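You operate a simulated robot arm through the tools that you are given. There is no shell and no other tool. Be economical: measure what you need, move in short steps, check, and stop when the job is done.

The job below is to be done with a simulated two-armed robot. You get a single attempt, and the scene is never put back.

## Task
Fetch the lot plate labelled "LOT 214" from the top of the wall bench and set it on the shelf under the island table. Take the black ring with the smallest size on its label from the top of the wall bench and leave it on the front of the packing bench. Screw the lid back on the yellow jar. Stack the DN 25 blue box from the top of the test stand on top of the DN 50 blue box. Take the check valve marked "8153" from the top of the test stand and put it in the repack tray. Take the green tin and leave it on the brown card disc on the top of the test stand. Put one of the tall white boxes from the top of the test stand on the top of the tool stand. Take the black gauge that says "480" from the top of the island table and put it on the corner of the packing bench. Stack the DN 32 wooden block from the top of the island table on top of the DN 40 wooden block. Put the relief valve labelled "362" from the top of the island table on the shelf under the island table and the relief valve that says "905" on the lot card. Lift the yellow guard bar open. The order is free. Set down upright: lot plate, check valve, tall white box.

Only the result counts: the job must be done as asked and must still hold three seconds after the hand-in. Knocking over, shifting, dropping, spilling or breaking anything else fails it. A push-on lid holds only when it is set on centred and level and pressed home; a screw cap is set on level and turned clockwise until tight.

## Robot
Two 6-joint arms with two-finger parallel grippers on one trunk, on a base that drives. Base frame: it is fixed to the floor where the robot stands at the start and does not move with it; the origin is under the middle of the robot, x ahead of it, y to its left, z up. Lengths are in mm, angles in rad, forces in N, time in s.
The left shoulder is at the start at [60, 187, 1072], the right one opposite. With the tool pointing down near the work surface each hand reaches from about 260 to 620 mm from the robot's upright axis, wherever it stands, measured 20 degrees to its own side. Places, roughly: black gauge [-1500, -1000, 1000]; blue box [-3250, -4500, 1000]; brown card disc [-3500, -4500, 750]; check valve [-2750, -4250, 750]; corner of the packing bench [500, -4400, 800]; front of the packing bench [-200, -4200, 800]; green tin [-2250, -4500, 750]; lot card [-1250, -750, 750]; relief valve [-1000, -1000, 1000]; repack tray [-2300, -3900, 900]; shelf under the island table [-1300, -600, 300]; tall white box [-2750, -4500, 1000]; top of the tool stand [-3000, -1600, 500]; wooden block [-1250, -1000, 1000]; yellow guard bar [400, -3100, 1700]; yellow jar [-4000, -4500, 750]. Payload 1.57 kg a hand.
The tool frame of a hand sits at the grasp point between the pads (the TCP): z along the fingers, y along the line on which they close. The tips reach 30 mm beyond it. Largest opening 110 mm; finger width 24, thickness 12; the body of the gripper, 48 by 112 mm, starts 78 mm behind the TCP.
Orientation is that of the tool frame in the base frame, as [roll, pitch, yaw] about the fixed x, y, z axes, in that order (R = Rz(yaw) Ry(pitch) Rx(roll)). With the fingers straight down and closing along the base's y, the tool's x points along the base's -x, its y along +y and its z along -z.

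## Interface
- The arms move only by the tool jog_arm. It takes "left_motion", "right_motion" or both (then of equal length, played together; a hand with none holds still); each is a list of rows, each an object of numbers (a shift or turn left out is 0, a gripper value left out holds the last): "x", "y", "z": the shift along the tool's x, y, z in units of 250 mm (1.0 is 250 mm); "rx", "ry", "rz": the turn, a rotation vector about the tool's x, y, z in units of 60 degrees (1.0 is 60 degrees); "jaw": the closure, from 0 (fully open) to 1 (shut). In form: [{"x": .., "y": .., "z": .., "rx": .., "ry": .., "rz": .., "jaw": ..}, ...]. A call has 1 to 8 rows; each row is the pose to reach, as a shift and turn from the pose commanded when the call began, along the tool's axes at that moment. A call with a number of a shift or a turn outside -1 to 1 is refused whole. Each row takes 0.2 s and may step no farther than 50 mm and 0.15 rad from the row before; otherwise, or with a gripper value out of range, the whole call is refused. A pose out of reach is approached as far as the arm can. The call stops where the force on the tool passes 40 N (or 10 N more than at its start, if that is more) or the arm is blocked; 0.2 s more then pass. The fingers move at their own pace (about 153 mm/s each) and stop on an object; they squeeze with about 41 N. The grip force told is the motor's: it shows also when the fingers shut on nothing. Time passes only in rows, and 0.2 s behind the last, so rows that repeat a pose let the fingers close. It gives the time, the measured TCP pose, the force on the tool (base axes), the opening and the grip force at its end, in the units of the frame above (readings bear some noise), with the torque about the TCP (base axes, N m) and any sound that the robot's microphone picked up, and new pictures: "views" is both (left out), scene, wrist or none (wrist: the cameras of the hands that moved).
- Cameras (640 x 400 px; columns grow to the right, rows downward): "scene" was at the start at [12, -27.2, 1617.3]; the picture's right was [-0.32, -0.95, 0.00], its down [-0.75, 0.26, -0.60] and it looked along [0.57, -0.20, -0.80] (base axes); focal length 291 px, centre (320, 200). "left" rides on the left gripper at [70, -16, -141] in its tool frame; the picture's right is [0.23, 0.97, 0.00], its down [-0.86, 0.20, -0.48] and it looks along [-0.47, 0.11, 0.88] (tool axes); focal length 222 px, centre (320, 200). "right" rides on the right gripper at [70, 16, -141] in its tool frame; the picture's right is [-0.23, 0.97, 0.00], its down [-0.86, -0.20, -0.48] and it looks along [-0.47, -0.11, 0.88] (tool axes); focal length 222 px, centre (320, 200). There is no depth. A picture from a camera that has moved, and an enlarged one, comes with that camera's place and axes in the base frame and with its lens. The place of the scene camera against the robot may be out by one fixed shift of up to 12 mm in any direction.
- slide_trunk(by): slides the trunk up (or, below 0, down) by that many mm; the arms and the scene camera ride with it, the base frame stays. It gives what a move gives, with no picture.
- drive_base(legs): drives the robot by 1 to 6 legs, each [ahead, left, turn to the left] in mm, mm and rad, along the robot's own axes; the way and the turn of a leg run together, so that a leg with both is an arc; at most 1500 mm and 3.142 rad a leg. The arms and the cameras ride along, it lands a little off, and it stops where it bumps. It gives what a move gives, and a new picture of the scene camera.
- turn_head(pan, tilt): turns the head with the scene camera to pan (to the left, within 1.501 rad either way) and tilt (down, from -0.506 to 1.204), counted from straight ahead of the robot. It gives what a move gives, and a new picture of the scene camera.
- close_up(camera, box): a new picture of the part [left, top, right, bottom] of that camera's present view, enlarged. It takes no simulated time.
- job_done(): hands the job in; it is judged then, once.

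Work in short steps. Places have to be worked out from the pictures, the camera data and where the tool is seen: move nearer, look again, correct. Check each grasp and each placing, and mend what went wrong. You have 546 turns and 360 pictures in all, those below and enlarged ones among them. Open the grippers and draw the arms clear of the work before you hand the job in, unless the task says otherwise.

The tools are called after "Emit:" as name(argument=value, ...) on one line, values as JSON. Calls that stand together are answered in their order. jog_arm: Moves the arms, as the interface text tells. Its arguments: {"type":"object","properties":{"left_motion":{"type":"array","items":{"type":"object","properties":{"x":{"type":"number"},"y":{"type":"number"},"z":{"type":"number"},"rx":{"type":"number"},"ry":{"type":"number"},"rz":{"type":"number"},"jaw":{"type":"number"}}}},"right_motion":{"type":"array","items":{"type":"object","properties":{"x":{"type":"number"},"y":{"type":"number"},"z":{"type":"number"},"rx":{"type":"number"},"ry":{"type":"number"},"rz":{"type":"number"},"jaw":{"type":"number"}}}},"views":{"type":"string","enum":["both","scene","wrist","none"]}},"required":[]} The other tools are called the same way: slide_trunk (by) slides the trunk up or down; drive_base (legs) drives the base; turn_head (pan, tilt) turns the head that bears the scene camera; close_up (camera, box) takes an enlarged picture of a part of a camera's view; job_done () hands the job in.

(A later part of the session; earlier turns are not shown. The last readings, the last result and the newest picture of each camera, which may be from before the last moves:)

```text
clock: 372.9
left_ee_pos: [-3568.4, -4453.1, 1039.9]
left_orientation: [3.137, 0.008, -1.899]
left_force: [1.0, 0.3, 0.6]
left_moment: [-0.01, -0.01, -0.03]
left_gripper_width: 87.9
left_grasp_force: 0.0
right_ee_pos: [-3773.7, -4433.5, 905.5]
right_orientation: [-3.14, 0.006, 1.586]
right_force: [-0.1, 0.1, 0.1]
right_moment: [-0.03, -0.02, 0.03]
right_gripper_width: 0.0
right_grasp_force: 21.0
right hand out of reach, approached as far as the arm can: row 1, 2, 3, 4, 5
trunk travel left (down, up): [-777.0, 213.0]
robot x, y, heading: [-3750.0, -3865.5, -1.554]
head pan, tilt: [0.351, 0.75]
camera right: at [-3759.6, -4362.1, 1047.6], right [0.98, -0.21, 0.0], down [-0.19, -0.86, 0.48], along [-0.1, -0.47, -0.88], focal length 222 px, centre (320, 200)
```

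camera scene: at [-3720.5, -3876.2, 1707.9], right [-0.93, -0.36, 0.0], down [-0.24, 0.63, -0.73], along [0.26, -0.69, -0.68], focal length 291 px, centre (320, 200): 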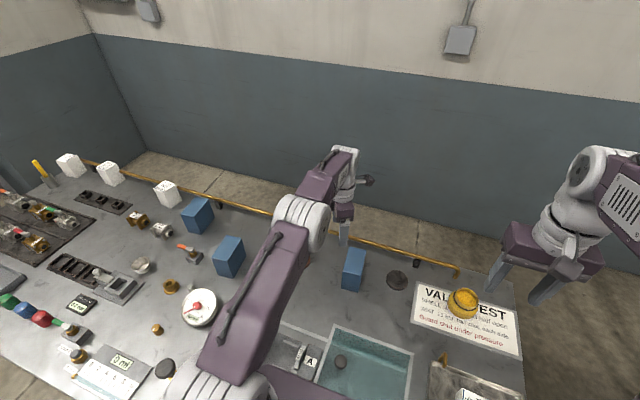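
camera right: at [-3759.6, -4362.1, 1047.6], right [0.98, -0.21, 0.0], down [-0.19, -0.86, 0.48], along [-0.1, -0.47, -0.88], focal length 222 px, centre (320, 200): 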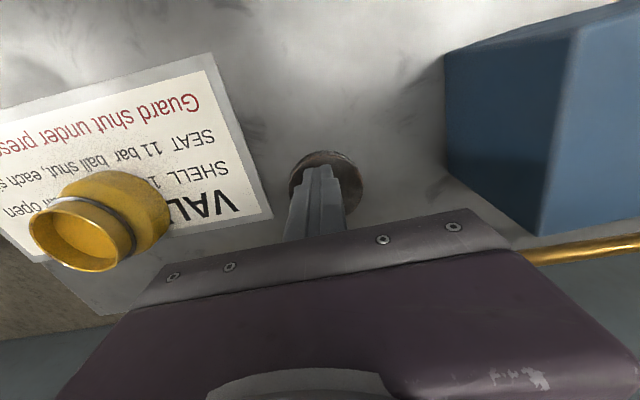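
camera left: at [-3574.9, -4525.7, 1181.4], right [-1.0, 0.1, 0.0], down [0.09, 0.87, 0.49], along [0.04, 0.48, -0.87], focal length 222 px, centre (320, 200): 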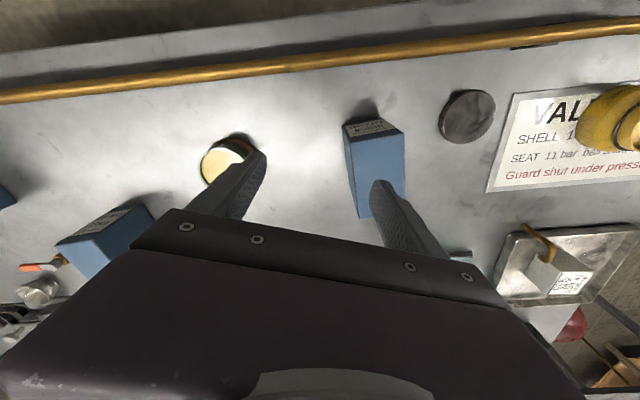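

The fingers closed above the lid. Reopen, creep 10 mm ahead and lower.

Emit:
jog_arm(right_motion=[{"jaw": 0.6}, {"jaw": 0.3}, {"jaw": 0.2}], views="none")

Emit:
drive_base(legs=[[10, 0, 0]])

Emit:
slide_trunk(by=-9)

Emit:
jog_arm(right_motion=[{"jaw": 0.5}, {"jaw": 1}, {"jaw": 1}], views="wrist")

```text
clock: 373.6
left_ee_pos: [-3568.9, -4453.2, 1038.7]
left_orientation: [3.138, 0.006, -1.899]
left_force: [-0.5, 0.0, -0.7]
left_moment: [-0.01, -0.02, 0.0]
left_gripper_width: 88.1
left_grasp_force: 0.0
right_ee_pos: [-3775.1, -4434.8, 907.2]
right_orientation: [-3.139, 0.006, 1.588]
right_force: [-0.3, 0.0, 0.8]
right_moment: [0.04, 0.01, 0.0]
right_gripper_width: 88.0
right_grasp_force: 0.1
trunk travel left (down, up): [-777.0, 213.0]
robot x, y, heading: [-3750.6, -3869.0, -1.558]
head pan, tilt: [0.351, 0.75]
```

```text
clock: 374.4
left_ee_pos: [-3568.9, -4460.8, 1041.1]
left_orientation: [3.138, 0.007, -1.9]
left_force: [0.0, -0.4, -0.2]
left_moment: [-0.04, -0.03, 0.01]
left_gripper_width: 88.2
left_grasp_force: 0.0
right_ee_pos: [-3774.1, -4441.5, 907.6]
right_orientation: [-3.139, 0.007, 1.587]
right_force: [0.4, 0.3, 0.6]
right_moment: [-0.03, 0.0, 0.01]
right_gripper_width: 87.9
right_grasp_force: 0.0
trunk travel left (down, up): [-777.0, 213.0]
robot x, y, heading: [-3752.9, -3873.5, -1.561]
head pan, tilt: [0.351, 0.75]
camera scene: at [-3721.8, -3892.2, 1707.9], right [-0.93, -0.36, 0.0], down [-0.24, 0.64, -0.73], along [0.26, -0.68, -0.68], focal length 291 px, centre (320, 200)
```

scene: 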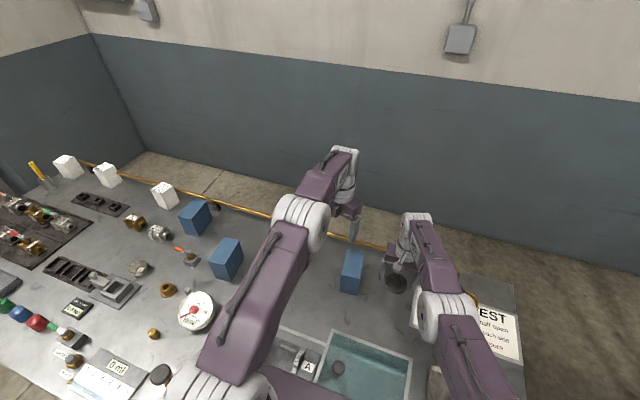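

```text
clock: 375.0
left_ee_pos: [-3569.0, -4462.4, 1030.5]
left_orientation: [3.134, 0.008, -1.898]
left_force: [0.1, 0.2, -0.4]
left_moment: [-0.01, 0.03, -0.02]
left_gripper_width: 87.9
left_grasp_force: 0.0
right_ee_pos: [-3773.9, -4443.8, 898.4]
right_orientation: [3.141, 0.006, 1.586]
right_force: [-0.2, 0.5, -0.1]
right_moment: [-0.02, 0.03, 0.01]
right_gripper_width: 88.2
right_grasp_force: 0.1
trunk travel left (down, up): [-768.0, 222.0]
robot x, y, heading: [-3752.4, -3874.2, -1.557]
head pan, tilt: [0.351, 0.75]
```

```text
clock: 375.8
left_ee_pos: [-3567.9, -4463.4, 1030.8]
left_orientation: [3.135, 0.007, -1.899]
left_force: [0.9, 0.0, -0.1]
left_moment: [0.02, 0.02, 0.02]
left_gripper_width: 88.0
left_grasp_force: 0.0
right_ee_pos: [-3774.1, -4443.9, 897.4]
right_orientation: [-3.14, 0.006, 1.586]
right_force: [0.0, 0.1, 0.1]
right_moment: [-0.01, -0.02, -0.02]
right_gripper_width: 0.0
right_grasp_force: 20.8
trunk travel left (down, up): [-768.0, 222.0]
robot x, y, heading: [-3751.4, -3875.7, -1.558]
head pan, tilt: [0.351, 0.75]
camera right: at [-3759.3, -4372.2, 1038.7], right [0.98, -0.21, 0.0], down [-0.19, -0.86, 0.48], along [-0.1, -0.47, -0.88], focal length 222 px, centre (320, 200)
```

right: 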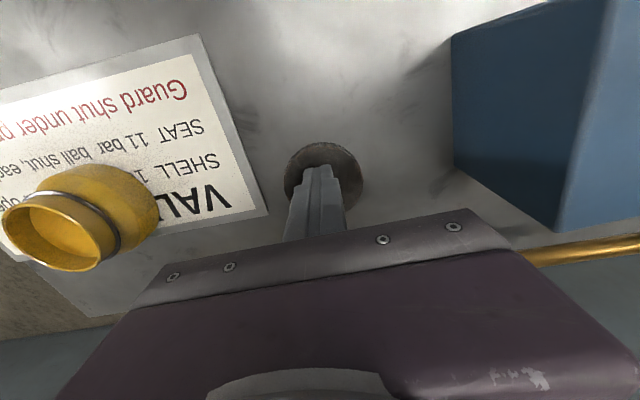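

Still above the lid, so the bench top is lower than I thought. I open and lower until the tips touch the bench.

Emit:
jog_arm(right_motion=[{"jaw": 0.5}, {"jaw": 0.2}, {"jaw": 0.2, "z": 0.03}, {"z": 0.06}, {"z": 0.09}, {"z": 0.12}, {"z": 0.15}], views="none")

```text
clock: 377.2
left_ee_pos: [-3569.1, -4458.3, 1034.1]
left_orientation: [3.139, 0.005, -1.898]
left_force: [0.5, -0.4, -0.2]
left_moment: [-0.01, -0.02, -0.01]
left_gripper_width: 88.1
left_grasp_force: 0.1
right_ee_pos: [-3775.7, -4440.6, 879.4]
right_orientation: [-3.141, 0.023, 1.586]
right_force: [-2.3, 15.8, 25.2]
right_moment: [0.76, 0.64, -0.2]
right_gripper_width: 87.4
right_grasp_force: 0.0
right hand out of reach, approached as far as the arm can: row 5, 6, 7
trunk travel left (down, up): [-768.0, 222.0]
robot x, y, heading: [-3756.1, -3875.8, -1.556]
head pan, tilt: [0.351, 0.75]
stopped in row 7 (right hand): the force on the tool passed its limit (the readings are from after the stop); the commanded pose is now the measured one
```

Bench is at z ≈ 849. Raise 5 mm and close on the lid.

Emit:
jog_arm(right_motion=[{"z": -0.02}, {"z": -0.02, "jaw": 0.6}, {"z": -0.02, "jaw": 1}, {"z": -0.02, "jaw": 1}], views="wrist")

```text
clock: 378.2
left_ee_pos: [-3568.1, -4463.6, 1030.5]
left_orientation: [3.139, 0.007, -1.899]
left_force: [-1.0, -0.8, 0.1]
left_moment: [0.0, 0.05, -0.01]
left_gripper_width: 88.1
left_grasp_force: 0.1
right_ee_pos: [-3775.5, -4444.3, 879.9]
right_orientation: [3.141, 0.023, 1.587]
right_force: [-0.3, 0.4, -0.6]
right_moment: [0.02, 0.0, 0.0]
right_gripper_width: 68.5
right_grasp_force: 41.2
trunk travel left (down, up): [-768.0, 222.0]
robot x, y, heading: [-3754.0, -3876.1, -1.556]
head pan, tilt: [0.351, 0.75]
camera right: at [-3761.2, -4370.8, 1020.7], right [0.98, -0.21, 0.01], down [-0.19, -0.85, 0.5], along [-0.1, -0.49, -0.87], focal length 222 px, centre (320, 200)
```

right: 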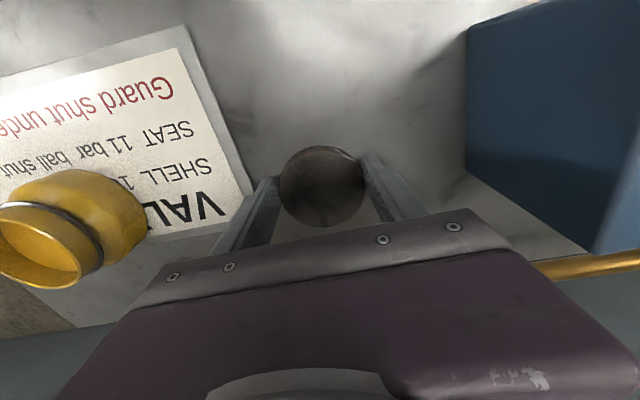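

Held at 68.5 mm, but the tips are very near the lid's lower edge; I regrip 5 mm higher.

Emit:
jog_arm(right_motion=[{"jaw": 0.3}, {"z": -0.02, "jaw": 0.3}, {"z": -0.02, "jaw": 1}, {"z": -0.02, "jaw": 1}, {"z": -0.02, "jaw": 1}, {"z": -0.15}, {"z": -0.3}, {"z": -0.45}], views="wrist")

```text
clock: 380.0
left_ee_pos: [-3568.1, -4462.8, 1031.2]
left_orientation: [3.138, 0.007, -1.899]
left_force: [-0.6, 0.6, -0.5]
left_moment: [0.03, 0.02, 0.02]
left_gripper_width: 88.1
left_grasp_force: 0.1
right_ee_pos: [-3777.3, -4442.1, 992.6]
right_orientation: [3.14, 0.024, 1.586]
right_force: [-0.3, 0.0, 0.7]
right_moment: [0.02, -0.01, -0.01]
right_gripper_width: 68.4
right_grasp_force: 41.1
trunk travel left (down, up): [-768.0, 222.0]
robot x, y, heading: [-3755.6, -3875.4, -1.559]
head pan, tilt: [0.351, 0.75]
camera right: at [-3762.6, -4367.7, 1132.3], right [0.98, -0.21, 0.0], down [-0.19, -0.85, 0.5], along [-0.1, -0.49, -0.87], focal length 222 px, centre (320, 200)
```

right: 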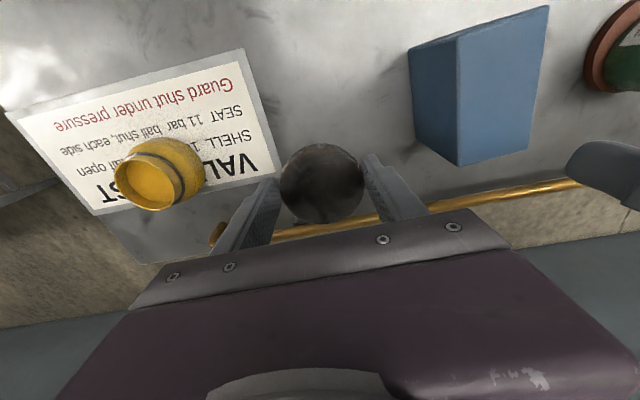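

Lid lifted. I shift the base so the hand comes nearer the jar, to measure its place well.

Emit:
drive_base(legs=[[0, -90, 0]])

Emit:
close_up(camera="right", box=[120, 90, 440, 290])

```text
clock: 381.1
left_ee_pos: [-3658.2, -4464.8, 1030.4]
left_orientation: [3.136, 0.009, -1.9]
left_force: [-0.2, -0.6, 0.7]
left_moment: [0.01, 0.01, -0.02]
left_gripper_width: 88.1
left_grasp_force: 0.1
right_ee_pos: [-3866.6, -4443.2, 992.5]
right_orientation: [3.14, 0.023, 1.587]
right_force: [-0.1, -0.1, -0.7]
right_moment: [0.02, -0.02, 0.04]
right_gripper_width: 68.3
right_grasp_force: 40.7
trunk travel left (down, up): [-768.0, 222.0]
robot x, y, heading: [-3845.9, -3874.3, -1.557]
head pan, tilt: [0.351, 0.75]
camera scene: at [-3810.6, -3897.4, 1698.8], right [-0.93, -0.36, 0.0], down [-0.24, 0.64, -0.73], along [0.26, -0.68, -0.68], focal length 291 px, centre (320, 200)
```

scene: 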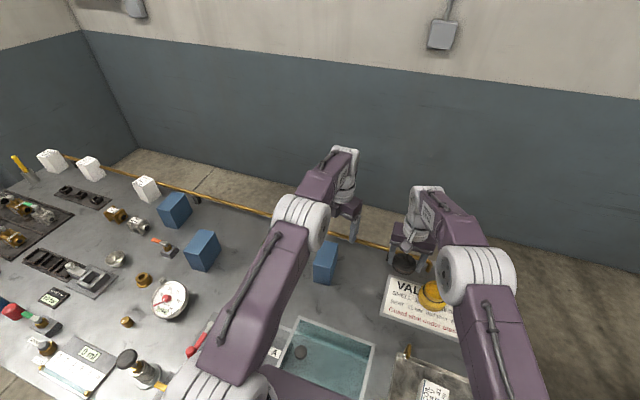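

```text
2.00 times, centred on (280, 190) of right
camera zoom: at [-3851.9, -4369.5, 1131.9], right [0.98, -0.21, 0.0], down [-0.19, -0.85, 0.5], along [-0.1, -0.49, -0.87], focal length 444 px, centre (400, 220)
```

zoom: 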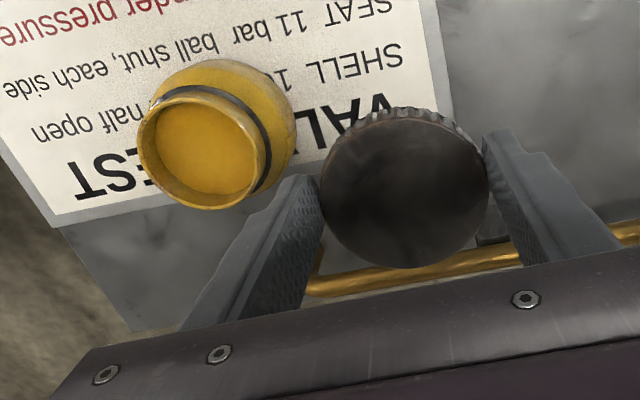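

Rim centre ≈ [−3963, −4428]. I move the lid above it.

Emit:
jog_arm(right_motion=[{"x": 0.026, "y": -0.13}, {"x": 0.052, "y": -0.26}, {"x": 0.078, "y": -0.384}, {"x": 0.078, "y": -0.384}], views="wrist")

Emit:
close_up(camera="scene", box=[380, 220, 480, 320])

```text
clock: 382.1
left_ee_pos: [-3658.2, -4465.1, 1030.6]
left_orientation: [3.137, 0.009, -1.898]
left_force: [0.3, 0.2, 0.0]
left_moment: [-0.03, 0.0, 0.02]
left_gripper_width: 88.1
left_grasp_force: 0.0
right_ee_pos: [-3962.5, -4427.8, 988.1]
right_orientation: [3.141, 0.021, 1.586]
right_force: [0.5, 0.0, 0.5]
right_moment: [-0.02, 0.0, 0.01]
right_gripper_width: 68.7
right_grasp_force: 40.8
trunk travel left (down, up): [-768.0, 222.0]
robot x, y, heading: [-3841.8, -3874.3, -1.553]
head pan, tilt: [0.351, 0.75]
camera right: at [-3947.2, -4353.0, 1127.5], right [0.98, -0.21, 0.0], down [-0.19, -0.85, 0.5], along [-0.1, -0.49, -0.87], focal length 222 px, centre (320, 200)
```

right: 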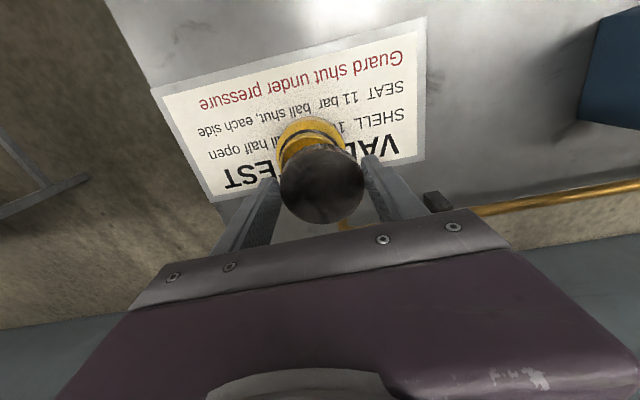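

```text
4.00 times, centred on (430, 270) of scene
camera zoom: at [-3810.5, -3897.5, 1698.8], right [-0.93, -0.36, 0.0], down [-0.24, 0.64, -0.73], along [0.26, -0.68, -0.68], focal length 1164 px, centre (-120, -80)
```

zoom: 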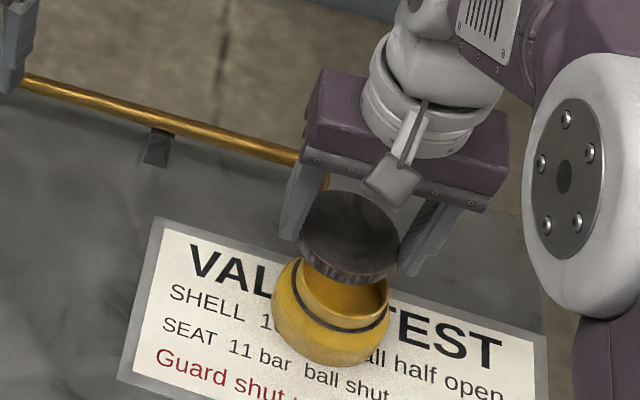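

Emit:
close_up(camera="right", box=[240, 90, 400, 240])

```text
2.67 times, centred on (320, 165) of right
camera zoom: at [-3947.2, -4353.0, 1127.5], right [0.98, -0.21, 0.0], down [-0.19, -0.85, 0.5], along [-0.1, -0.49, -0.87], focal length 592 px, centre (320, 293)
```

zoom: 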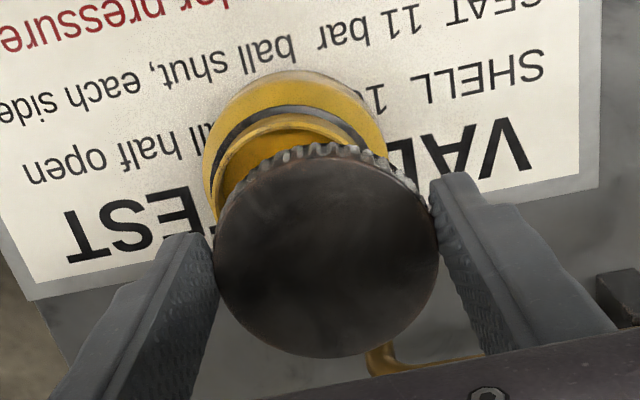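

Jar centre is about (−9, +2) mm from the lid's centre. I correct and lower to just above the rim.

Emit:
jog_arm(right_motion=[{"x": 0.008, "y": -0.036}, {"x": 0.008, "y": -0.036, "z": 0.06}, {"x": 0.008, "y": -0.036, "z": 0.1}], views="none")

Emit:
close_up(camera="right", box=[240, 90, 400, 240])

Emit:
close_up(camera="scene", box=[390, 230, 480, 310])

```text
clock: 382.9
left_ee_pos: [-3659.2, -4464.3, 1030.0]
left_orientation: [3.135, 0.009, -1.899]
left_force: [0.2, -0.4, 1.2]
left_moment: [0.01, 0.03, 0.0]
left_gripper_width: 88.2
left_grasp_force: 0.0
right_ee_pos: [-3972.8, -4425.8, 964.7]
right_orientation: [-3.141, 0.022, 1.585]
right_force: [-0.8, 1.1, -0.9]
right_moment: [0.02, -0.01, 0.03]
right_gripper_width: 68.6
right_grasp_force: 41.1
trunk travel left (down, up): [-768.0, 222.0]
robot x, y, heading: [-3841.3, -3876.3, -1.555]
head pan, tilt: [0.351, 0.75]
```

```text
2.67 times, centred on (320, 165) of right
camera zoom: at [-3958.1, -4351.4, 1104.5], right [0.98, -0.21, 0.01], down [-0.19, -0.85, 0.5], along [-0.1, -0.49, -0.87], focal length 592 px, centre (320, 293)
```

zoom: 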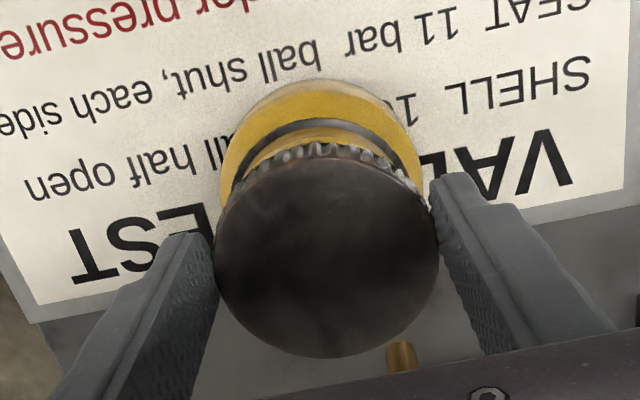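

```text
5.00 times, centred on (435, 270) of scene
camera zoom: at [-3812.3, -3897.7, 1698.8], right [-0.93, -0.36, 0.0], down [-0.24, 0.64, -0.73], along [0.26, -0.68, -0.68], focal length 1456 px, centre (-255, -150)
```

zoom: 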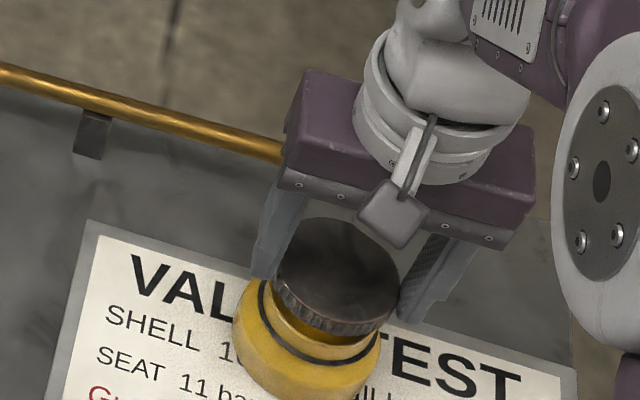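

The lid is centred over the rim. Lower gently onto it.

Emit:
jog_arm(right_motion=[{"z": 0.012}, {"z": 0.024}, {"z": 0.036}, {"z": 0.048}, {"z": 0.06}], views="none")

```text
clock: 384.1
left_ee_pos: [-3658.7, -4465.1, 1031.3]
left_orientation: [3.137, 0.009, -1.899]
left_force: [-0.1, 0.5, -0.5]
left_moment: [0.01, 0.01, 0.0]
left_gripper_width: 88.0
left_grasp_force: 0.0
right_ee_pos: [-3971.7, -4425.7, 951.8]
right_orientation: [-3.141, 0.022, 1.586]
right_force: [0.2, -0.6, -0.7]
right_moment: [0.01, -0.03, -0.02]
right_gripper_width: 68.0
right_grasp_force: 41.0
trunk travel left (down, up): [-768.0, 222.0]
robot x, y, heading: [-3843.7, -3878.6, -1.559]
head pan, tilt: [0.351, 0.75]
```

Emit:
jog_arm(right_motion=[{"z": 0.012}, {"z": 0.024}, {"z": 0.036}, {"z": 0.048}, {"z": 0.06}], views="none")

Emit:
close_up(camera="right", box=[240, 90, 400, 240])

```text
clock: 385.3
left_ee_pos: [-3658.9, -4460.4, 1033.8]
left_orientation: [3.138, 0.005, -1.899]
left_force: [-0.3, -0.1, -0.3]
left_moment: [0.0, -0.04, 0.01]
left_gripper_width: 88.1
left_grasp_force: 0.0
right_ee_pos: [-3972.0, -4424.7, 941.4]
right_orientation: [-3.142, 0.033, 1.586]
right_force: [-4.7, -3.9, 31.9]
right_moment: [-1.09, 0.83, 0.01]
right_gripper_width: 69.0
right_grasp_force: 40.9
trunk travel left (down, up): [-768.0, 222.0]
robot x, y, heading: [-3841.6, -3876.6, -1.559]
head pan, tilt: [0.351, 0.75]
```

```text
2.67 times, centred on (320, 165) of right
camera zoom: at [-3957.6, -4349.2, 1079.9], right [0.98, -0.21, 0.01], down [-0.19, -0.84, 0.51], along [-0.1, -0.5, -0.86], focal length 592 px, centre (320, 293)
```

zoom: 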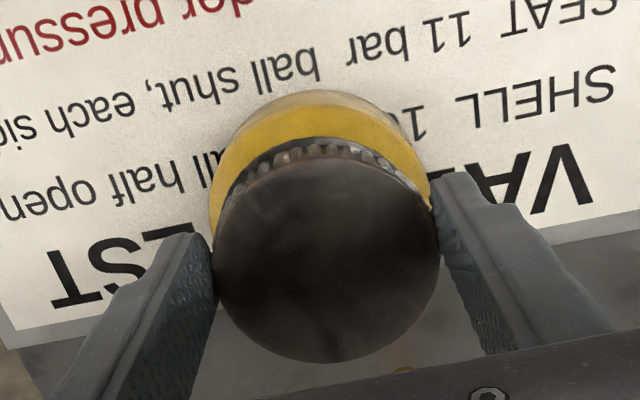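

Lid seated (contact 32 N, slightly one-sided). I ease, release it so it settles level, look, then regrip.

Emit:
jog_arm(right_motion=[{"z": -0.012}, {"z": -0.012, "jaw": 0.3}, {"z": -0.012, "jaw": 0.25}, {"z": -0.012, "jaw": 0.25}], views="none")

Emit:
close_up(camera="scene", box=[390, 230, 480, 310])

Emit:
close_up(camera="right", box=[240, 90, 400, 240])

```text
clock: 386.3
left_ee_pos: [-3659.4, -4466.0, 1029.8]
left_orientation: [3.137, 0.008, -1.899]
left_force: [1.2, -0.1, 0.4]
left_moment: [0.0, -0.01, 0.01]
left_gripper_width: 88.1
left_grasp_force: 0.0
right_ee_pos: [-3973.0, -4426.0, 939.0]
right_orientation: [-3.142, 0.021, 1.588]
right_force: [0.3, 0.8, 0.3]
right_moment: [0.0, 0.0, 0.0]
right_gripper_width: 82.7
right_grasp_force: 0.2
trunk travel left (down, up): [-768.0, 222.0]
robot x, y, heading: [-3840.3, -3873.3, -1.56]
head pan, tilt: [0.351, 0.75]
```

```text
5.00 times, centred on (435, 270) of scene
camera zoom: at [-3812.1, -3898.3, 1698.7], right [-0.93, -0.36, 0.0], down [-0.24, 0.64, -0.73], along [0.26, -0.68, -0.68], focal length 1456 px, centre (-255, -150)
```

zoom: 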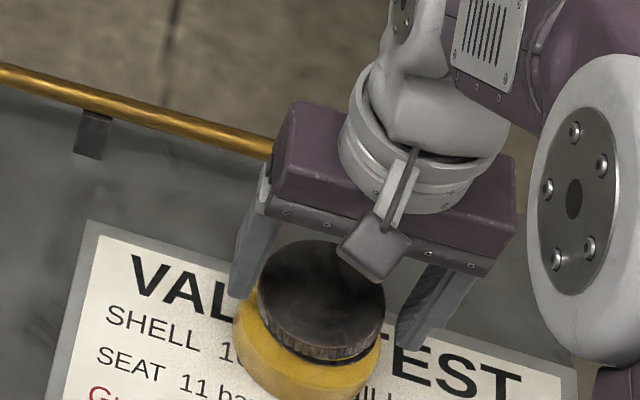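

```text
2.67 times, centred on (320, 165) of right
camera zoom: at [-3957.9, -4352.0, 1078.3], right [0.98, -0.21, 0.01], down [-0.19, -0.85, 0.5], along [-0.1, -0.49, -0.87], focal length 592 px, centre (320, 293)
```

zoom: 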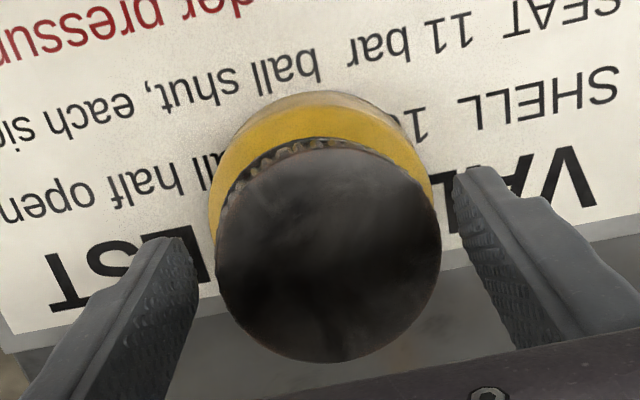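

Lid sits level on the neck. Regrip and turn clockwise (tool +rz) ~59°.

Emit:
jog_arm(right_motion=[{"jaw": 1}, {"jaw": 1}, {"z": 0.004, "rz": 0.13, "jaw": 1}, {"z": 0.006, "rz": 0.26}, {"z": 0.008, "rz": 0.39}, {"z": 0.008, "rz": 0.52}, {"z": 0.008, "rz": 0.65}, {"z": 0.008, "rz": 0.78}], views="none")

Emit:
close_up(camera="right", box=[200, 50, 440, 240])

```text
clock: 388.1
left_ee_pos: [-3657.8, -4463.0, 1031.6]
left_orientation: [3.137, 0.007, -1.899]
left_force: [-0.6, 0.6, 0.7]
left_moment: [-0.01, 0.01, -0.02]
left_gripper_width: 88.2
left_grasp_force: 0.1
right_ee_pos: [-3971.8, -4423.9, 938.7]
right_orientation: [3.124, 0.015, 0.768]
right_force: [1.5, 0.6, 4.1]
right_moment: [-0.09, -0.19, 0.05]
right_gripper_width: 69.0
right_grasp_force: 41.4
trunk travel left (down, up): [-768.0, 222.0]
robot x, y, heading: [-3843.3, -3878.9, -1.556]
head pan, tilt: [0.351, 0.75]
```

```text
2.11 times, centred on (320, 145) of right
camera zoom: at [-3910.9, -4383.4, 1078.3], right [0.51, -0.86, 0.02], down [-0.75, -0.44, 0.49], along [-0.41, -0.27, -0.87], focal length 468 px, centre (320, 316)
```

zoom: 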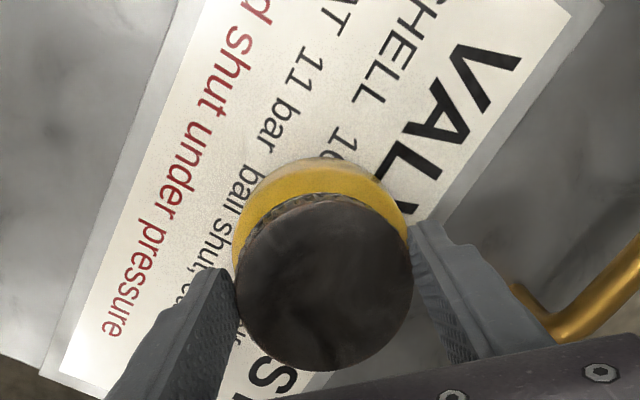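

Turned 47° with little torque. Continue turning.

Emit:
jog_arm(right_motion=[{"rz": 0.13, "z": 0.002}, {"rz": 0.26, "z": 0.004}, {"rz": 0.39, "z": 0.004}, {"rz": 0.52, "z": 0.006}, {"rz": 0.65, "z": 0.006}, {"rz": 0.78, "z": 0.008}, {"rz": 0.91, "z": 0.008}], views="none")

```text
clock: 389.7
left_ee_pos: [-3658.5, -4463.0, 1031.6]
left_orientation: [3.136, 0.006, -1.897]
left_force: [0.3, -0.1, -0.5]
left_moment: [-0.01, 0.01, 0.03]
left_gripper_width: 88.2
left_grasp_force: 0.0
right_ee_pos: [-3972.8, -4425.1, 938.0]
right_orientation: [3.116, -0.005, -0.185]
right_force: [3.4, -2.0, 12.9]
right_moment: [-0.41, -0.12, 0.1]
right_gripper_width: 69.0
right_grasp_force: 41.2
trunk travel left (down, up): [-768.0, 222.0]
robot x, y, heading: [-3844.2, -3875.4, -1.56]
head pan, tilt: [0.351, 0.75]
```

Emit:
jog_arm(right_motion=[{"rz": 0.13}, {"rz": 0.26}, {"rz": 0.39}, {"rz": 0.52}, {"rz": 0.65}, {"rz": 0.78}, {"rz": 0.91}], views="none")

Emit:
close_up(camera="scene", box=[390, 230, 480, 310])

```text
clock: 391.3
left_ee_pos: [-3659.1, -4463.3, 1031.7]
left_orientation: [3.137, 0.006, -1.899]
left_force: [-0.1, 0.2, -0.5]
left_moment: [-0.02, 0.0, 0.03]
left_gripper_width: 88.0
left_grasp_force: 0.1
right_ee_pos: [-3971.7, -4423.9, 938.3]
right_orientation: [3.131, -0.026, -1.138]
right_force: [-0.6, -5.4, 19.7]
right_moment: [-0.4, 0.52, 0.18]
right_gripper_width: 69.3
right_grasp_force: 40.9
trunk travel left (down, up): [-768.0, 222.0]
robot x, y, heading: [-3840.1, -3877.9, -1.556]
head pan, tilt: [0.351, 0.75]
```

```text
5.00 times, centred on (435, 270) of scene
camera zoom: at [-3811.2, -3895.2, 1698.9], right [-0.93, -0.36, 0.0], down [-0.24, 0.64, -0.73], along [0.26, -0.68, -0.68], focal length 1456 px, centre (-255, -150)
```

zoom: 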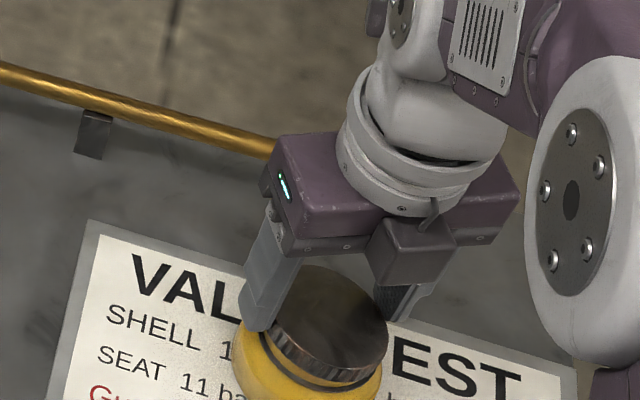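

The lid wobbles because the tool axis is ~1.5° off vertical. I release, level the tool and wind back for another turn.

Emit:
jog_arm(right_motion=[{"z": -0.008}, {"z": -0.008, "jaw": 0.3}, {"z": -0.008, "jaw": 0.2, "rx": 0.01, "ry": -0.025}, {"z": -0.008, "rx": 0.01, "ry": -0.025}], views="none")

Emit:
jog_arm(right_motion=[{"rz": -0.14}, {"rz": -0.28}, {"rz": -0.42}, {"rz": -0.56}, {"rz": -0.7}, {"rz": -0.84}, {"rz": -0.98}], views="none")

Emit:
jog_arm(right_motion=[{"rz": -0.14}, {"rz": -0.28}, {"rz": -0.42}, {"rz": -0.56}, {"rz": -0.7}, {"rz": -0.84}, {"rz": -0.98}], views="none")

Emit:
jog_arm(right_motion=[{"rz": -0.14}, {"rz": -0.28}, {"rz": -0.42}, {"rz": -0.56}, {"rz": -0.7}, {"rz": -0.84}, {"rz": -0.98}], views="wrist")

```text
clock: 392.3
left_ee_pos: [-3659.5, -4465.0, 1031.1]
left_orientation: [3.137, 0.009, -1.898]
left_force: [0.2, 0.0, -0.2]
left_moment: [0.01, 0.0, 0.03]
left_gripper_width: 88.0
left_grasp_force: 0.0
right_ee_pos: [-3973.8, -4424.4, 937.3]
right_orientation: [-3.139, 0.008, -1.135]
right_force: [0.0, 0.0, -0.1]
right_moment: [0.0, 0.01, 0.0]
right_gripper_width: 87.8
right_grasp_force: 0.1
trunk travel left (down, up): [-768.0, 222.0]
robot x, y, heading: [-3842.0, -3875.5, -1.559]
head pan, tilt: [0.351, 0.75]
```

```text
clock: 393.9
left_ee_pos: [-3659.4, -4463.4, 1030.6]
left_orientation: [3.137, 0.009, -1.898]
left_force: [-0.6, -0.2, 0.8]
left_moment: [-0.01, -0.01, 0.04]
left_gripper_width: 88.0
left_grasp_force: 0.1
right_ee_pos: [-3972.7, -4425.1, 936.1]
right_orientation: [-3.135, 0.003, -0.108]
right_force: [0.5, -0.2, -0.1]
right_moment: [0.01, 0.04, -0.01]
right_gripper_width: 88.1
right_grasp_force: 0.0
trunk travel left (down, up): [-768.0, 222.0]
robot x, y, heading: [-3843.0, -3877.2, -1.556]
head pan, tilt: [0.351, 0.75]
```

```text
clock: 395.5
left_ee_pos: [-3658.2, -4463.1, 1031.4]
left_orientation: [3.135, 0.007, -1.899]
left_force: [-0.6, -0.4, 0.3]
left_moment: [0.03, 0.0, 0.01]
left_gripper_width: 88.0
left_grasp_force: 0.1
right_ee_pos: [-3972.6, -4424.4, 936.4]
right_orientation: [-3.14, -0.003, 0.919]
right_force: [0.0, -0.2, 0.8]
right_moment: [-0.01, 0.01, -0.02]
right_gripper_width: 88.3
right_grasp_force: 0.0
trunk travel left (down, up): [-768.0, 222.0]
robot x, y, heading: [-3845.6, -3876.7, -1.558]
head pan, tilt: [0.351, 0.75]
```

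```text
clock: 397.1
left_ee_pos: [-3658.8, -4465.8, 1030.1]
left_orientation: [3.137, 0.009, -1.901]
left_force: [-0.5, -0.2, 0.4]
left_moment: [-0.02, 0.02, 0.03]
left_gripper_width: 87.9
left_grasp_force: 0.0
right_ee_pos: [-3972.7, -4425.4, 939.1]
right_orientation: [3.14, -0.007, 1.946]
right_force: [0.0, 0.0, -0.3]
right_moment: [-0.02, 0.02, -0.01]
right_gripper_width: 87.8
right_grasp_force: 0.0
trunk travel left (down, up): [-768.0, 222.0]
robot x, y, heading: [-3843.2, -3878.4, -1.556]
head pan, tilt: [0.351, 0.75]
camera right: at [-3984.0, -4354.4, 1080.2], right [0.99, 0.15, 0.0], down [0.13, -0.87, 0.47], along [0.07, -0.47, -0.88], focal length 222 px, centre (320, 200)
```

right: 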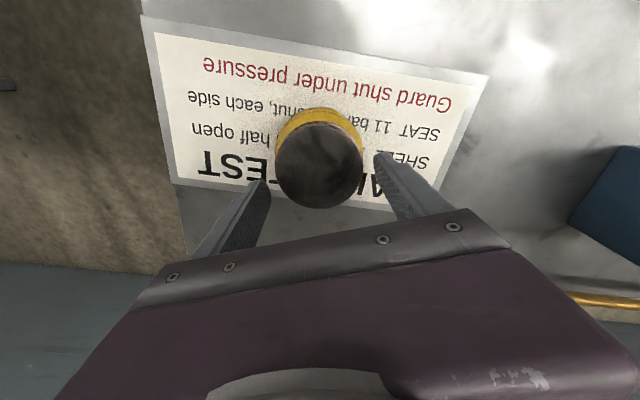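

The lid's centre is ~12 mm off the tool axis; I centre the hand on it before gripping again.

Emit:
jog_arm(right_motion=[{"x": 0.024, "y": 0.004}, {"x": 0.048, "y": 0.008}, {"x": 0.048, "y": 0.008}], views="none")

Emit:
close_up(camera="right", box=[200, 80, 440, 240])

```text
clock: 397.9
left_ee_pos: [-3658.1, -4463.5, 1030.1]
left_orientation: [3.138, 0.008, -1.898]
left_force: [-1.0, -0.7, 0.3]
left_moment: [0.0, 0.04, 0.02]
left_gripper_width: 88.0
left_grasp_force: 0.2
right_ee_pos: [-3974.4, -4412.2, 938.6]
right_orientation: [-3.142, -0.005, 1.942]
right_force: [0.6, 0.6, 0.7]
right_moment: [-0.04, -0.01, -0.04]
right_gripper_width: 88.1
right_grasp_force: 0.2
trunk travel left (down, up): [-768.0, 222.0]
robot x, y, heading: [-3839.9, -3878.1, -1.555]
head pan, tilt: [0.351, 0.75]
```

```text
2.50 times, centred on (320, 160) of right
camera zoom: at [-3985.9, -4341.9, 1080.3], right [0.99, 0.14, 0.0], down [0.13, -0.87, 0.47], along [0.07, -0.47, -0.88], focal length 555 px, centre (320, 300)
```

zoom: 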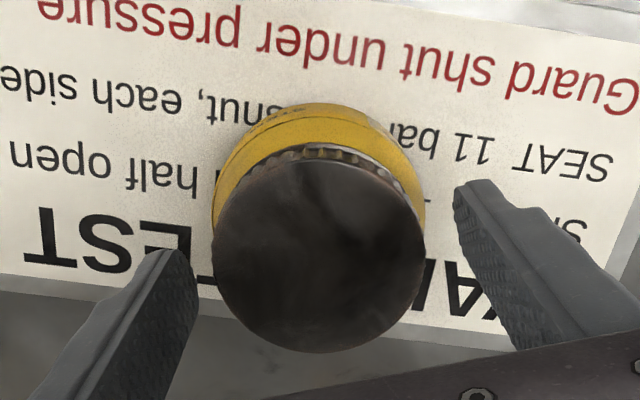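

Centred now. Grip and turn clockwise again.

Emit:
jog_arm(right_motion=[{"x": 0.008, "jaw": 1}, {"x": 0.008, "jaw": 1}, {"x": 0.008, "rz": 0.13}, {"x": 0.008, "rz": 0.26}, {"x": 0.008, "rz": 0.39}, {"x": 0.008, "rz": 0.52}, {"x": 0.008, "rz": 0.65}, {"x": 0.008, "rz": 0.78}], views="none")

Emit:
jog_arm(right_motion=[{"rz": 0.14}, {"rz": 0.28}, {"rz": 0.42}, {"rz": 0.56}, {"rz": 0.7}, {"rz": 0.84}, {"rz": 0.98}], views="none")

Emit:
jog_arm(right_motion=[{"rz": 0.14}, {"rz": 0.28}, {"rz": 0.42}, {"rz": 0.56}, {"rz": 0.7}, {"rz": 0.84}, {"rz": 0.98}], views="none")

Emit:
close_up(camera="scene", box=[390, 230, 480, 310])

```text
clock: 399.7
left_ee_pos: [-3658.8, -4462.3, 1030.2]
left_orientation: [3.136, 0.007, -1.9]
left_force: [0.3, -1.6, -0.3]
left_moment: [0.01, 0.0, 0.0]
left_gripper_width: 87.8
left_grasp_force: 0.0
right_ee_pos: [-3975.5, -4410.2, 937.8]
right_orientation: [-3.139, -0.003, 1.123]
right_force: [1.7, 2.0, 5.1]
right_moment: [0.02, -0.39, 0.06]
right_gripper_width: 68.5
right_grasp_force: 41.4
trunk travel left (down, up): [-768.0, 222.0]
robot x, y, heading: [-3841.7, -3874.7, -1.554]
head pan, tilt: [0.351, 0.75]
```

```text
clock: 401.3
left_ee_pos: [-3658.7, -4463.9, 1030.3]
left_orientation: [3.137, 0.01, -1.9]
left_force: [0.1, 0.0, 0.0]
left_moment: [0.0, 0.0, -0.02]
left_gripper_width: 87.8
left_grasp_force: 0.0
right_ee_pos: [-3976.6, -4411.7, 938.7]
right_orientation: [-3.137, 0.0, 0.099]
right_force: [1.3, 0.5, 0.1]
right_moment: [-0.05, -0.1, 0.01]
right_gripper_width: 68.5
right_grasp_force: 40.8
trunk travel left (down, up): [-768.0, 222.0]
robot x, y, heading: [-3842.7, -3875.2, -1.559]
head pan, tilt: [0.351, 0.75]
```

```text
clock: 402.9
left_ee_pos: [-3658.4, -4464.2, 1031.2]
left_orientation: [3.136, 0.007, -1.898]
left_force: [0.4, -0.6, 0.4]
left_moment: [0.0, -0.02, 0.02]
left_gripper_width: 88.1
left_grasp_force: 0.2
right_ee_pos: [-3976.9, -4411.1, 939.2]
right_orientation: [-3.141, 0.005, -0.93]
right_force: [1.5, -1.3, 4.8]
right_moment: [-0.25, -0.17, 0.03]
right_gripper_width: 68.5
right_grasp_force: 41.0
trunk travel left (down, up): [-768.0, 222.0]
robot x, y, heading: [-3843.5, -3878.6, -1.554]
head pan, tilt: [0.351, 0.75]
```

```text
5.00 times, centred on (435, 270) of scene
camera zoom: at [-3811.3, -3896.7, 1698.8], right [-0.93, -0.36, 0.0], down [-0.24, 0.64, -0.73], along [0.26, -0.68, -0.68], focal length 1456 px, centre (-255, -150)
```

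zoom: 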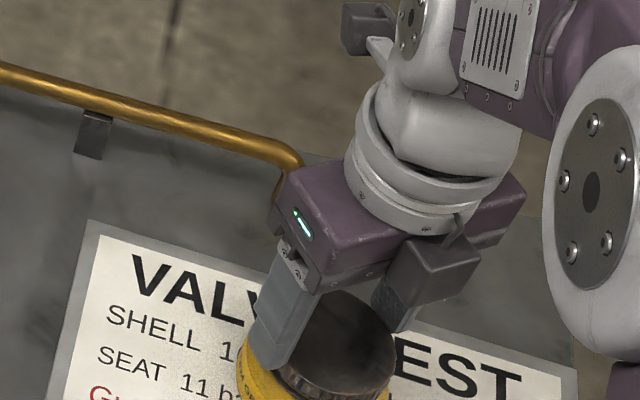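

The jar's lettering has moved: the jar turns with the lid, so I must hold the jar with the left hand. First turn the left tool so it can point sideways toward the jar.

Emit:
jog_arm(left_motion=[{"rz": 0.14}, {"rz": 0.28}, {"rz": 0.42}, {"rz": 0.56}, {"rz": 0.7}, {"rz": 0.84}, {"rz": 0.98}], views="none")

Emit:
jog_arm(left_motion=[{"rz": 0.1}, {"rz": 0.21}, {"rz": 0.21, "ry": 0.12, "z": -0.04}, {"rz": 0.21, "ry": 0.24, "z": -0.08}, {"rz": 0.21, "ry": 0.36, "z": -0.1}, {"rz": 0.21, "ry": 0.48, "z": -0.12}, {"rz": 0.21, "ry": 0.6, "z": -0.12}], views="none")

```text
clock: 404.5
left_ee_pos: [-3657.9, -4463.4, 1031.1]
left_orientation: [3.133, -0.001, -2.927]
left_force: [0.4, -0.3, 0.8]
left_moment: [0.0, -0.03, 0.0]
left_gripper_width: 87.8
left_grasp_force: 0.1
right_ee_pos: [-3977.3, -4411.4, 938.1]
right_orientation: [-3.14, 0.005, -0.926]
right_force: [-0.1, -0.2, 3.6]
right_moment: [-0.17, 0.01, 0.0]
right_gripper_width: 68.8
right_grasp_force: 41.0
trunk travel left (down, up): [-768.0, 222.0]
robot x, y, heading: [-3841.1, -3876.6, -1.553]
head pan, tilt: [0.351, 0.75]
```

```text
clock: 406.1
left_ee_pos: [-3659.2, -4465.0, 1062.7]
left_orientation: [-3.07, -0.628, 3.108]
left_force: [0.1, -0.1, 0.4]
left_moment: [0.01, -0.01, -0.02]
left_gripper_width: 87.7
left_grasp_force: 0.0
right_ee_pos: [-3976.7, -4411.3, 938.1]
right_orientation: [-3.141, 0.007, -0.926]
right_force: [-0.4, 1.1, 3.2]
right_moment: [-0.09, 0.01, -0.03]
right_gripper_width: 68.3
right_grasp_force: 40.8
trunk travel left (down, up): [-768.0, 222.0]
robot x, y, heading: [-3842.3, -3880.2, -1.556]
head pan, tilt: [0.351, 0.75]
```

Tilt works in this direction. I bring the left hand to a pre-grasp pose beside the jar.

Emit:
jog_arm(left_motion=[{"x": 0.067, "y": 0.036, "z": 0.158, "ry": 0.06, "jaw": 0.02}, {"x": 0.134, "y": 0.072, "z": 0.316, "ry": 0.12}, {"x": 0.2, "y": 0.108, "z": 0.475, "ry": 0.18}, {"x": 0.268, "y": 0.144, "z": 0.633, "ry": 0.24}, {"x": 0.335, "y": 0.18, "z": 0.79, "ry": 0.3}, {"x": 0.402, "y": 0.216, "z": 0.95, "ry": 0.35}], views="both")

```text
clock: 407.5
left_ee_pos: [-3878.9, -4418.2, 922.5]
left_orientation: [-3.033, -0.99, 3.063]
left_force: [0.6, 1.2, 0.8]
left_moment: [-0.01, -0.01, 0.01]
left_gripper_width: 107.7
left_grasp_force: 0.0
right_ee_pos: [-3976.9, -4410.9, 937.6]
right_orientation: [-3.14, 0.005, -0.926]
right_force: [1.1, 1.7, 2.3]
right_moment: [0.0, 0.01, -0.03]
right_gripper_width: 68.2
right_grasp_force: 41.3
trunk travel left (down, up): [-768.0, 222.0]
robot x, y, heading: [-3843.9, -3875.8, -1.556]
head pan, tilt: [0.351, 0.75]
camera scene: at [-3812.6, -3896.5, 1698.9], right [-0.93, -0.36, 0.0], down [-0.24, 0.64, -0.73], along [0.26, -0.68, -0.68], focal length 291 px, centre (320, 200)
camera left: at [-3798.7, -4427.5, 1059.9], right [-0.14, 0.98, 0.13], down [0.87, 0.18, -0.47], along [-0.48, 0.05, -0.88], focal length 222 px, centre (320, 200)
```

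scene: 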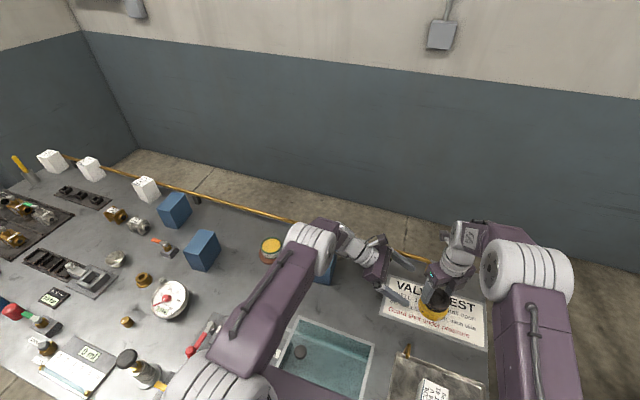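
left: 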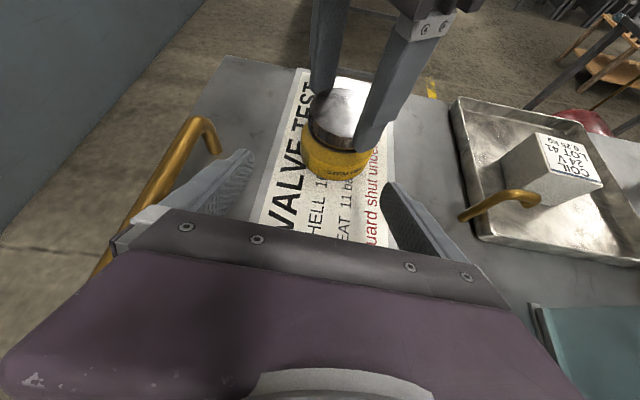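

Good view: the jar is between the fingers. I narrow slightly and advance to straddle the jar body below the lid.

Emit:
jog_arm(left_motion=[{"x": 0.01, "y": 0.043, "z": 0.07, "jaw": 0.14}, {"x": 0.03, "y": 0.043, "z": 0.22}, {"x": 0.059, "y": 0.043, "z": 0.4}], views="wrist")

```text
clock: 408.3
left_ee_pos: [-3972.6, -4413.2, 880.8]
left_orientation: [-3.037, -0.988, 3.065]
left_force: [0.3, -0.2, 0.5]
left_moment: [0.03, 0.03, -0.01]
left_gripper_width: 94.7
left_grasp_force: 0.0
right_ee_pos: [-3976.3, -4411.4, 938.2]
right_orientation: [-3.139, 0.003, -0.924]
right_force: [0.0, 0.4, 2.3]
right_moment: [-0.11, 0.09, 0.0]
right_gripper_width: 68.2
right_grasp_force: 41.4
trunk travel left (down, up): [-768.0, 222.0]
robot x, y, heading: [-3844.8, -3878.1, -1.556]
head pan, tilt: [0.351, 0.75]
camera left: at [-3891.9, -4421.3, 1017.6], right [-0.14, 0.98, 0.13], down [0.87, 0.18, -0.46], along [-0.48, 0.05, -0.88], focal length 222 px, centre (320, 200)
```

left: 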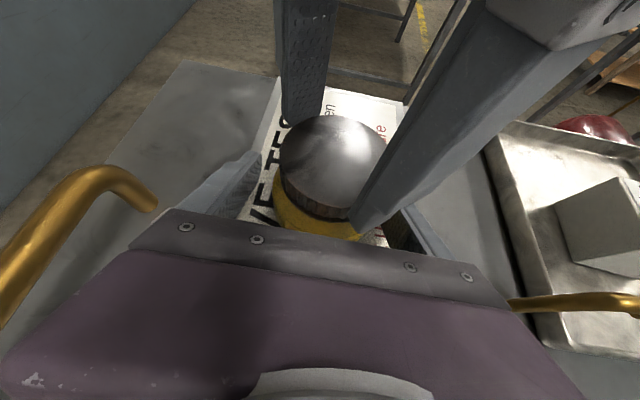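

Grip the jar body with the left hand.

Emit:
jog_arm(left_motion=[{"jaw": 0.5}, {"jaw": 1}, {"jaw": 1}], views="none")

Emit:
jog_arm(right_motion=[{"rz": 0.1}, {"rz": 0.2}, {"rz": 0.3}], views="none")

```text
clock: 409.1
left_ee_pos: [-3973.3, -4411.5, 880.0]
left_orientation: [-3.042, -0.989, 3.064]
left_force: [-3.2, 28.7, 2.2]
left_moment: [0.23, -0.24, -0.21]
left_gripper_width: 80.6
left_grasp_force: 40.8
right_ee_pos: [-3976.5, -4413.3, 937.7]
right_orientation: [3.139, -0.003, -0.927]
right_force: [2.7, -26.5, -1.4]
right_moment: [-1.65, 0.09, 0.07]
right_gripper_width: 68.4
right_grasp_force: 40.3
trunk travel left (down, up): [-768.0, 222.0]
robot x, y, heading: [-3838.3, -3873.7, -1.561]
head pan, tilt: [0.351, 0.75]
```

```text
clock: 409.9
left_ee_pos: [-3971.5, -4412.2, 879.3]
left_orientation: [-3.043, -0.989, 3.065]
left_force: [6.4, 30.5, -0.8]
left_moment: [0.13, 0.21, -0.27]
left_gripper_width: 80.5
left_grasp_force: 41.1
right_ee_pos: [-3976.7, -4415.1, 938.2]
right_orientation: [3.14, -0.007, -1.243]
right_force: [-7.0, -30.2, 2.0]
right_moment: [-1.82, 0.17, 0.13]
right_gripper_width: 68.4
right_grasp_force: 41.1
trunk travel left (down, up): [-768.0, 222.0]
robot x, y, heading: [-3843.2, -3879.0, -1.559]
head pan, tilt: [0.351, 0.75]
```

Jar gripped. There is 29 N side load between hands; I shift the left hand +y a few mm to relieve it.

Emit:
jog_arm(left_motion=[{"y": 0.01}, {"y": 0.02}], views="none")

```text
clock: 410.5
left_ee_pos: [-3970.1, -4408.9, 881.5]
left_orientation: [-3.037, -0.987, 3.067]
left_force: [7.6, 12.7, -7.5]
left_moment: [0.7, 0.11, -0.07]
left_gripper_width: 80.6
left_grasp_force: 40.9
right_ee_pos: [-3976.4, -4411.9, 937.5]
right_orientation: [3.141, 0.004, -1.241]
right_force: [-8.3, -15.0, 13.9]
right_moment: [-1.38, 0.32, -0.01]
right_gripper_width: 68.6
right_grasp_force: 41.0
trunk travel left (down, up): [-768.0, 222.0]
robot x, y, heading: [-3840.9, -3877.3, -1.556]
head pan, tilt: [0.351, 0.75]
```

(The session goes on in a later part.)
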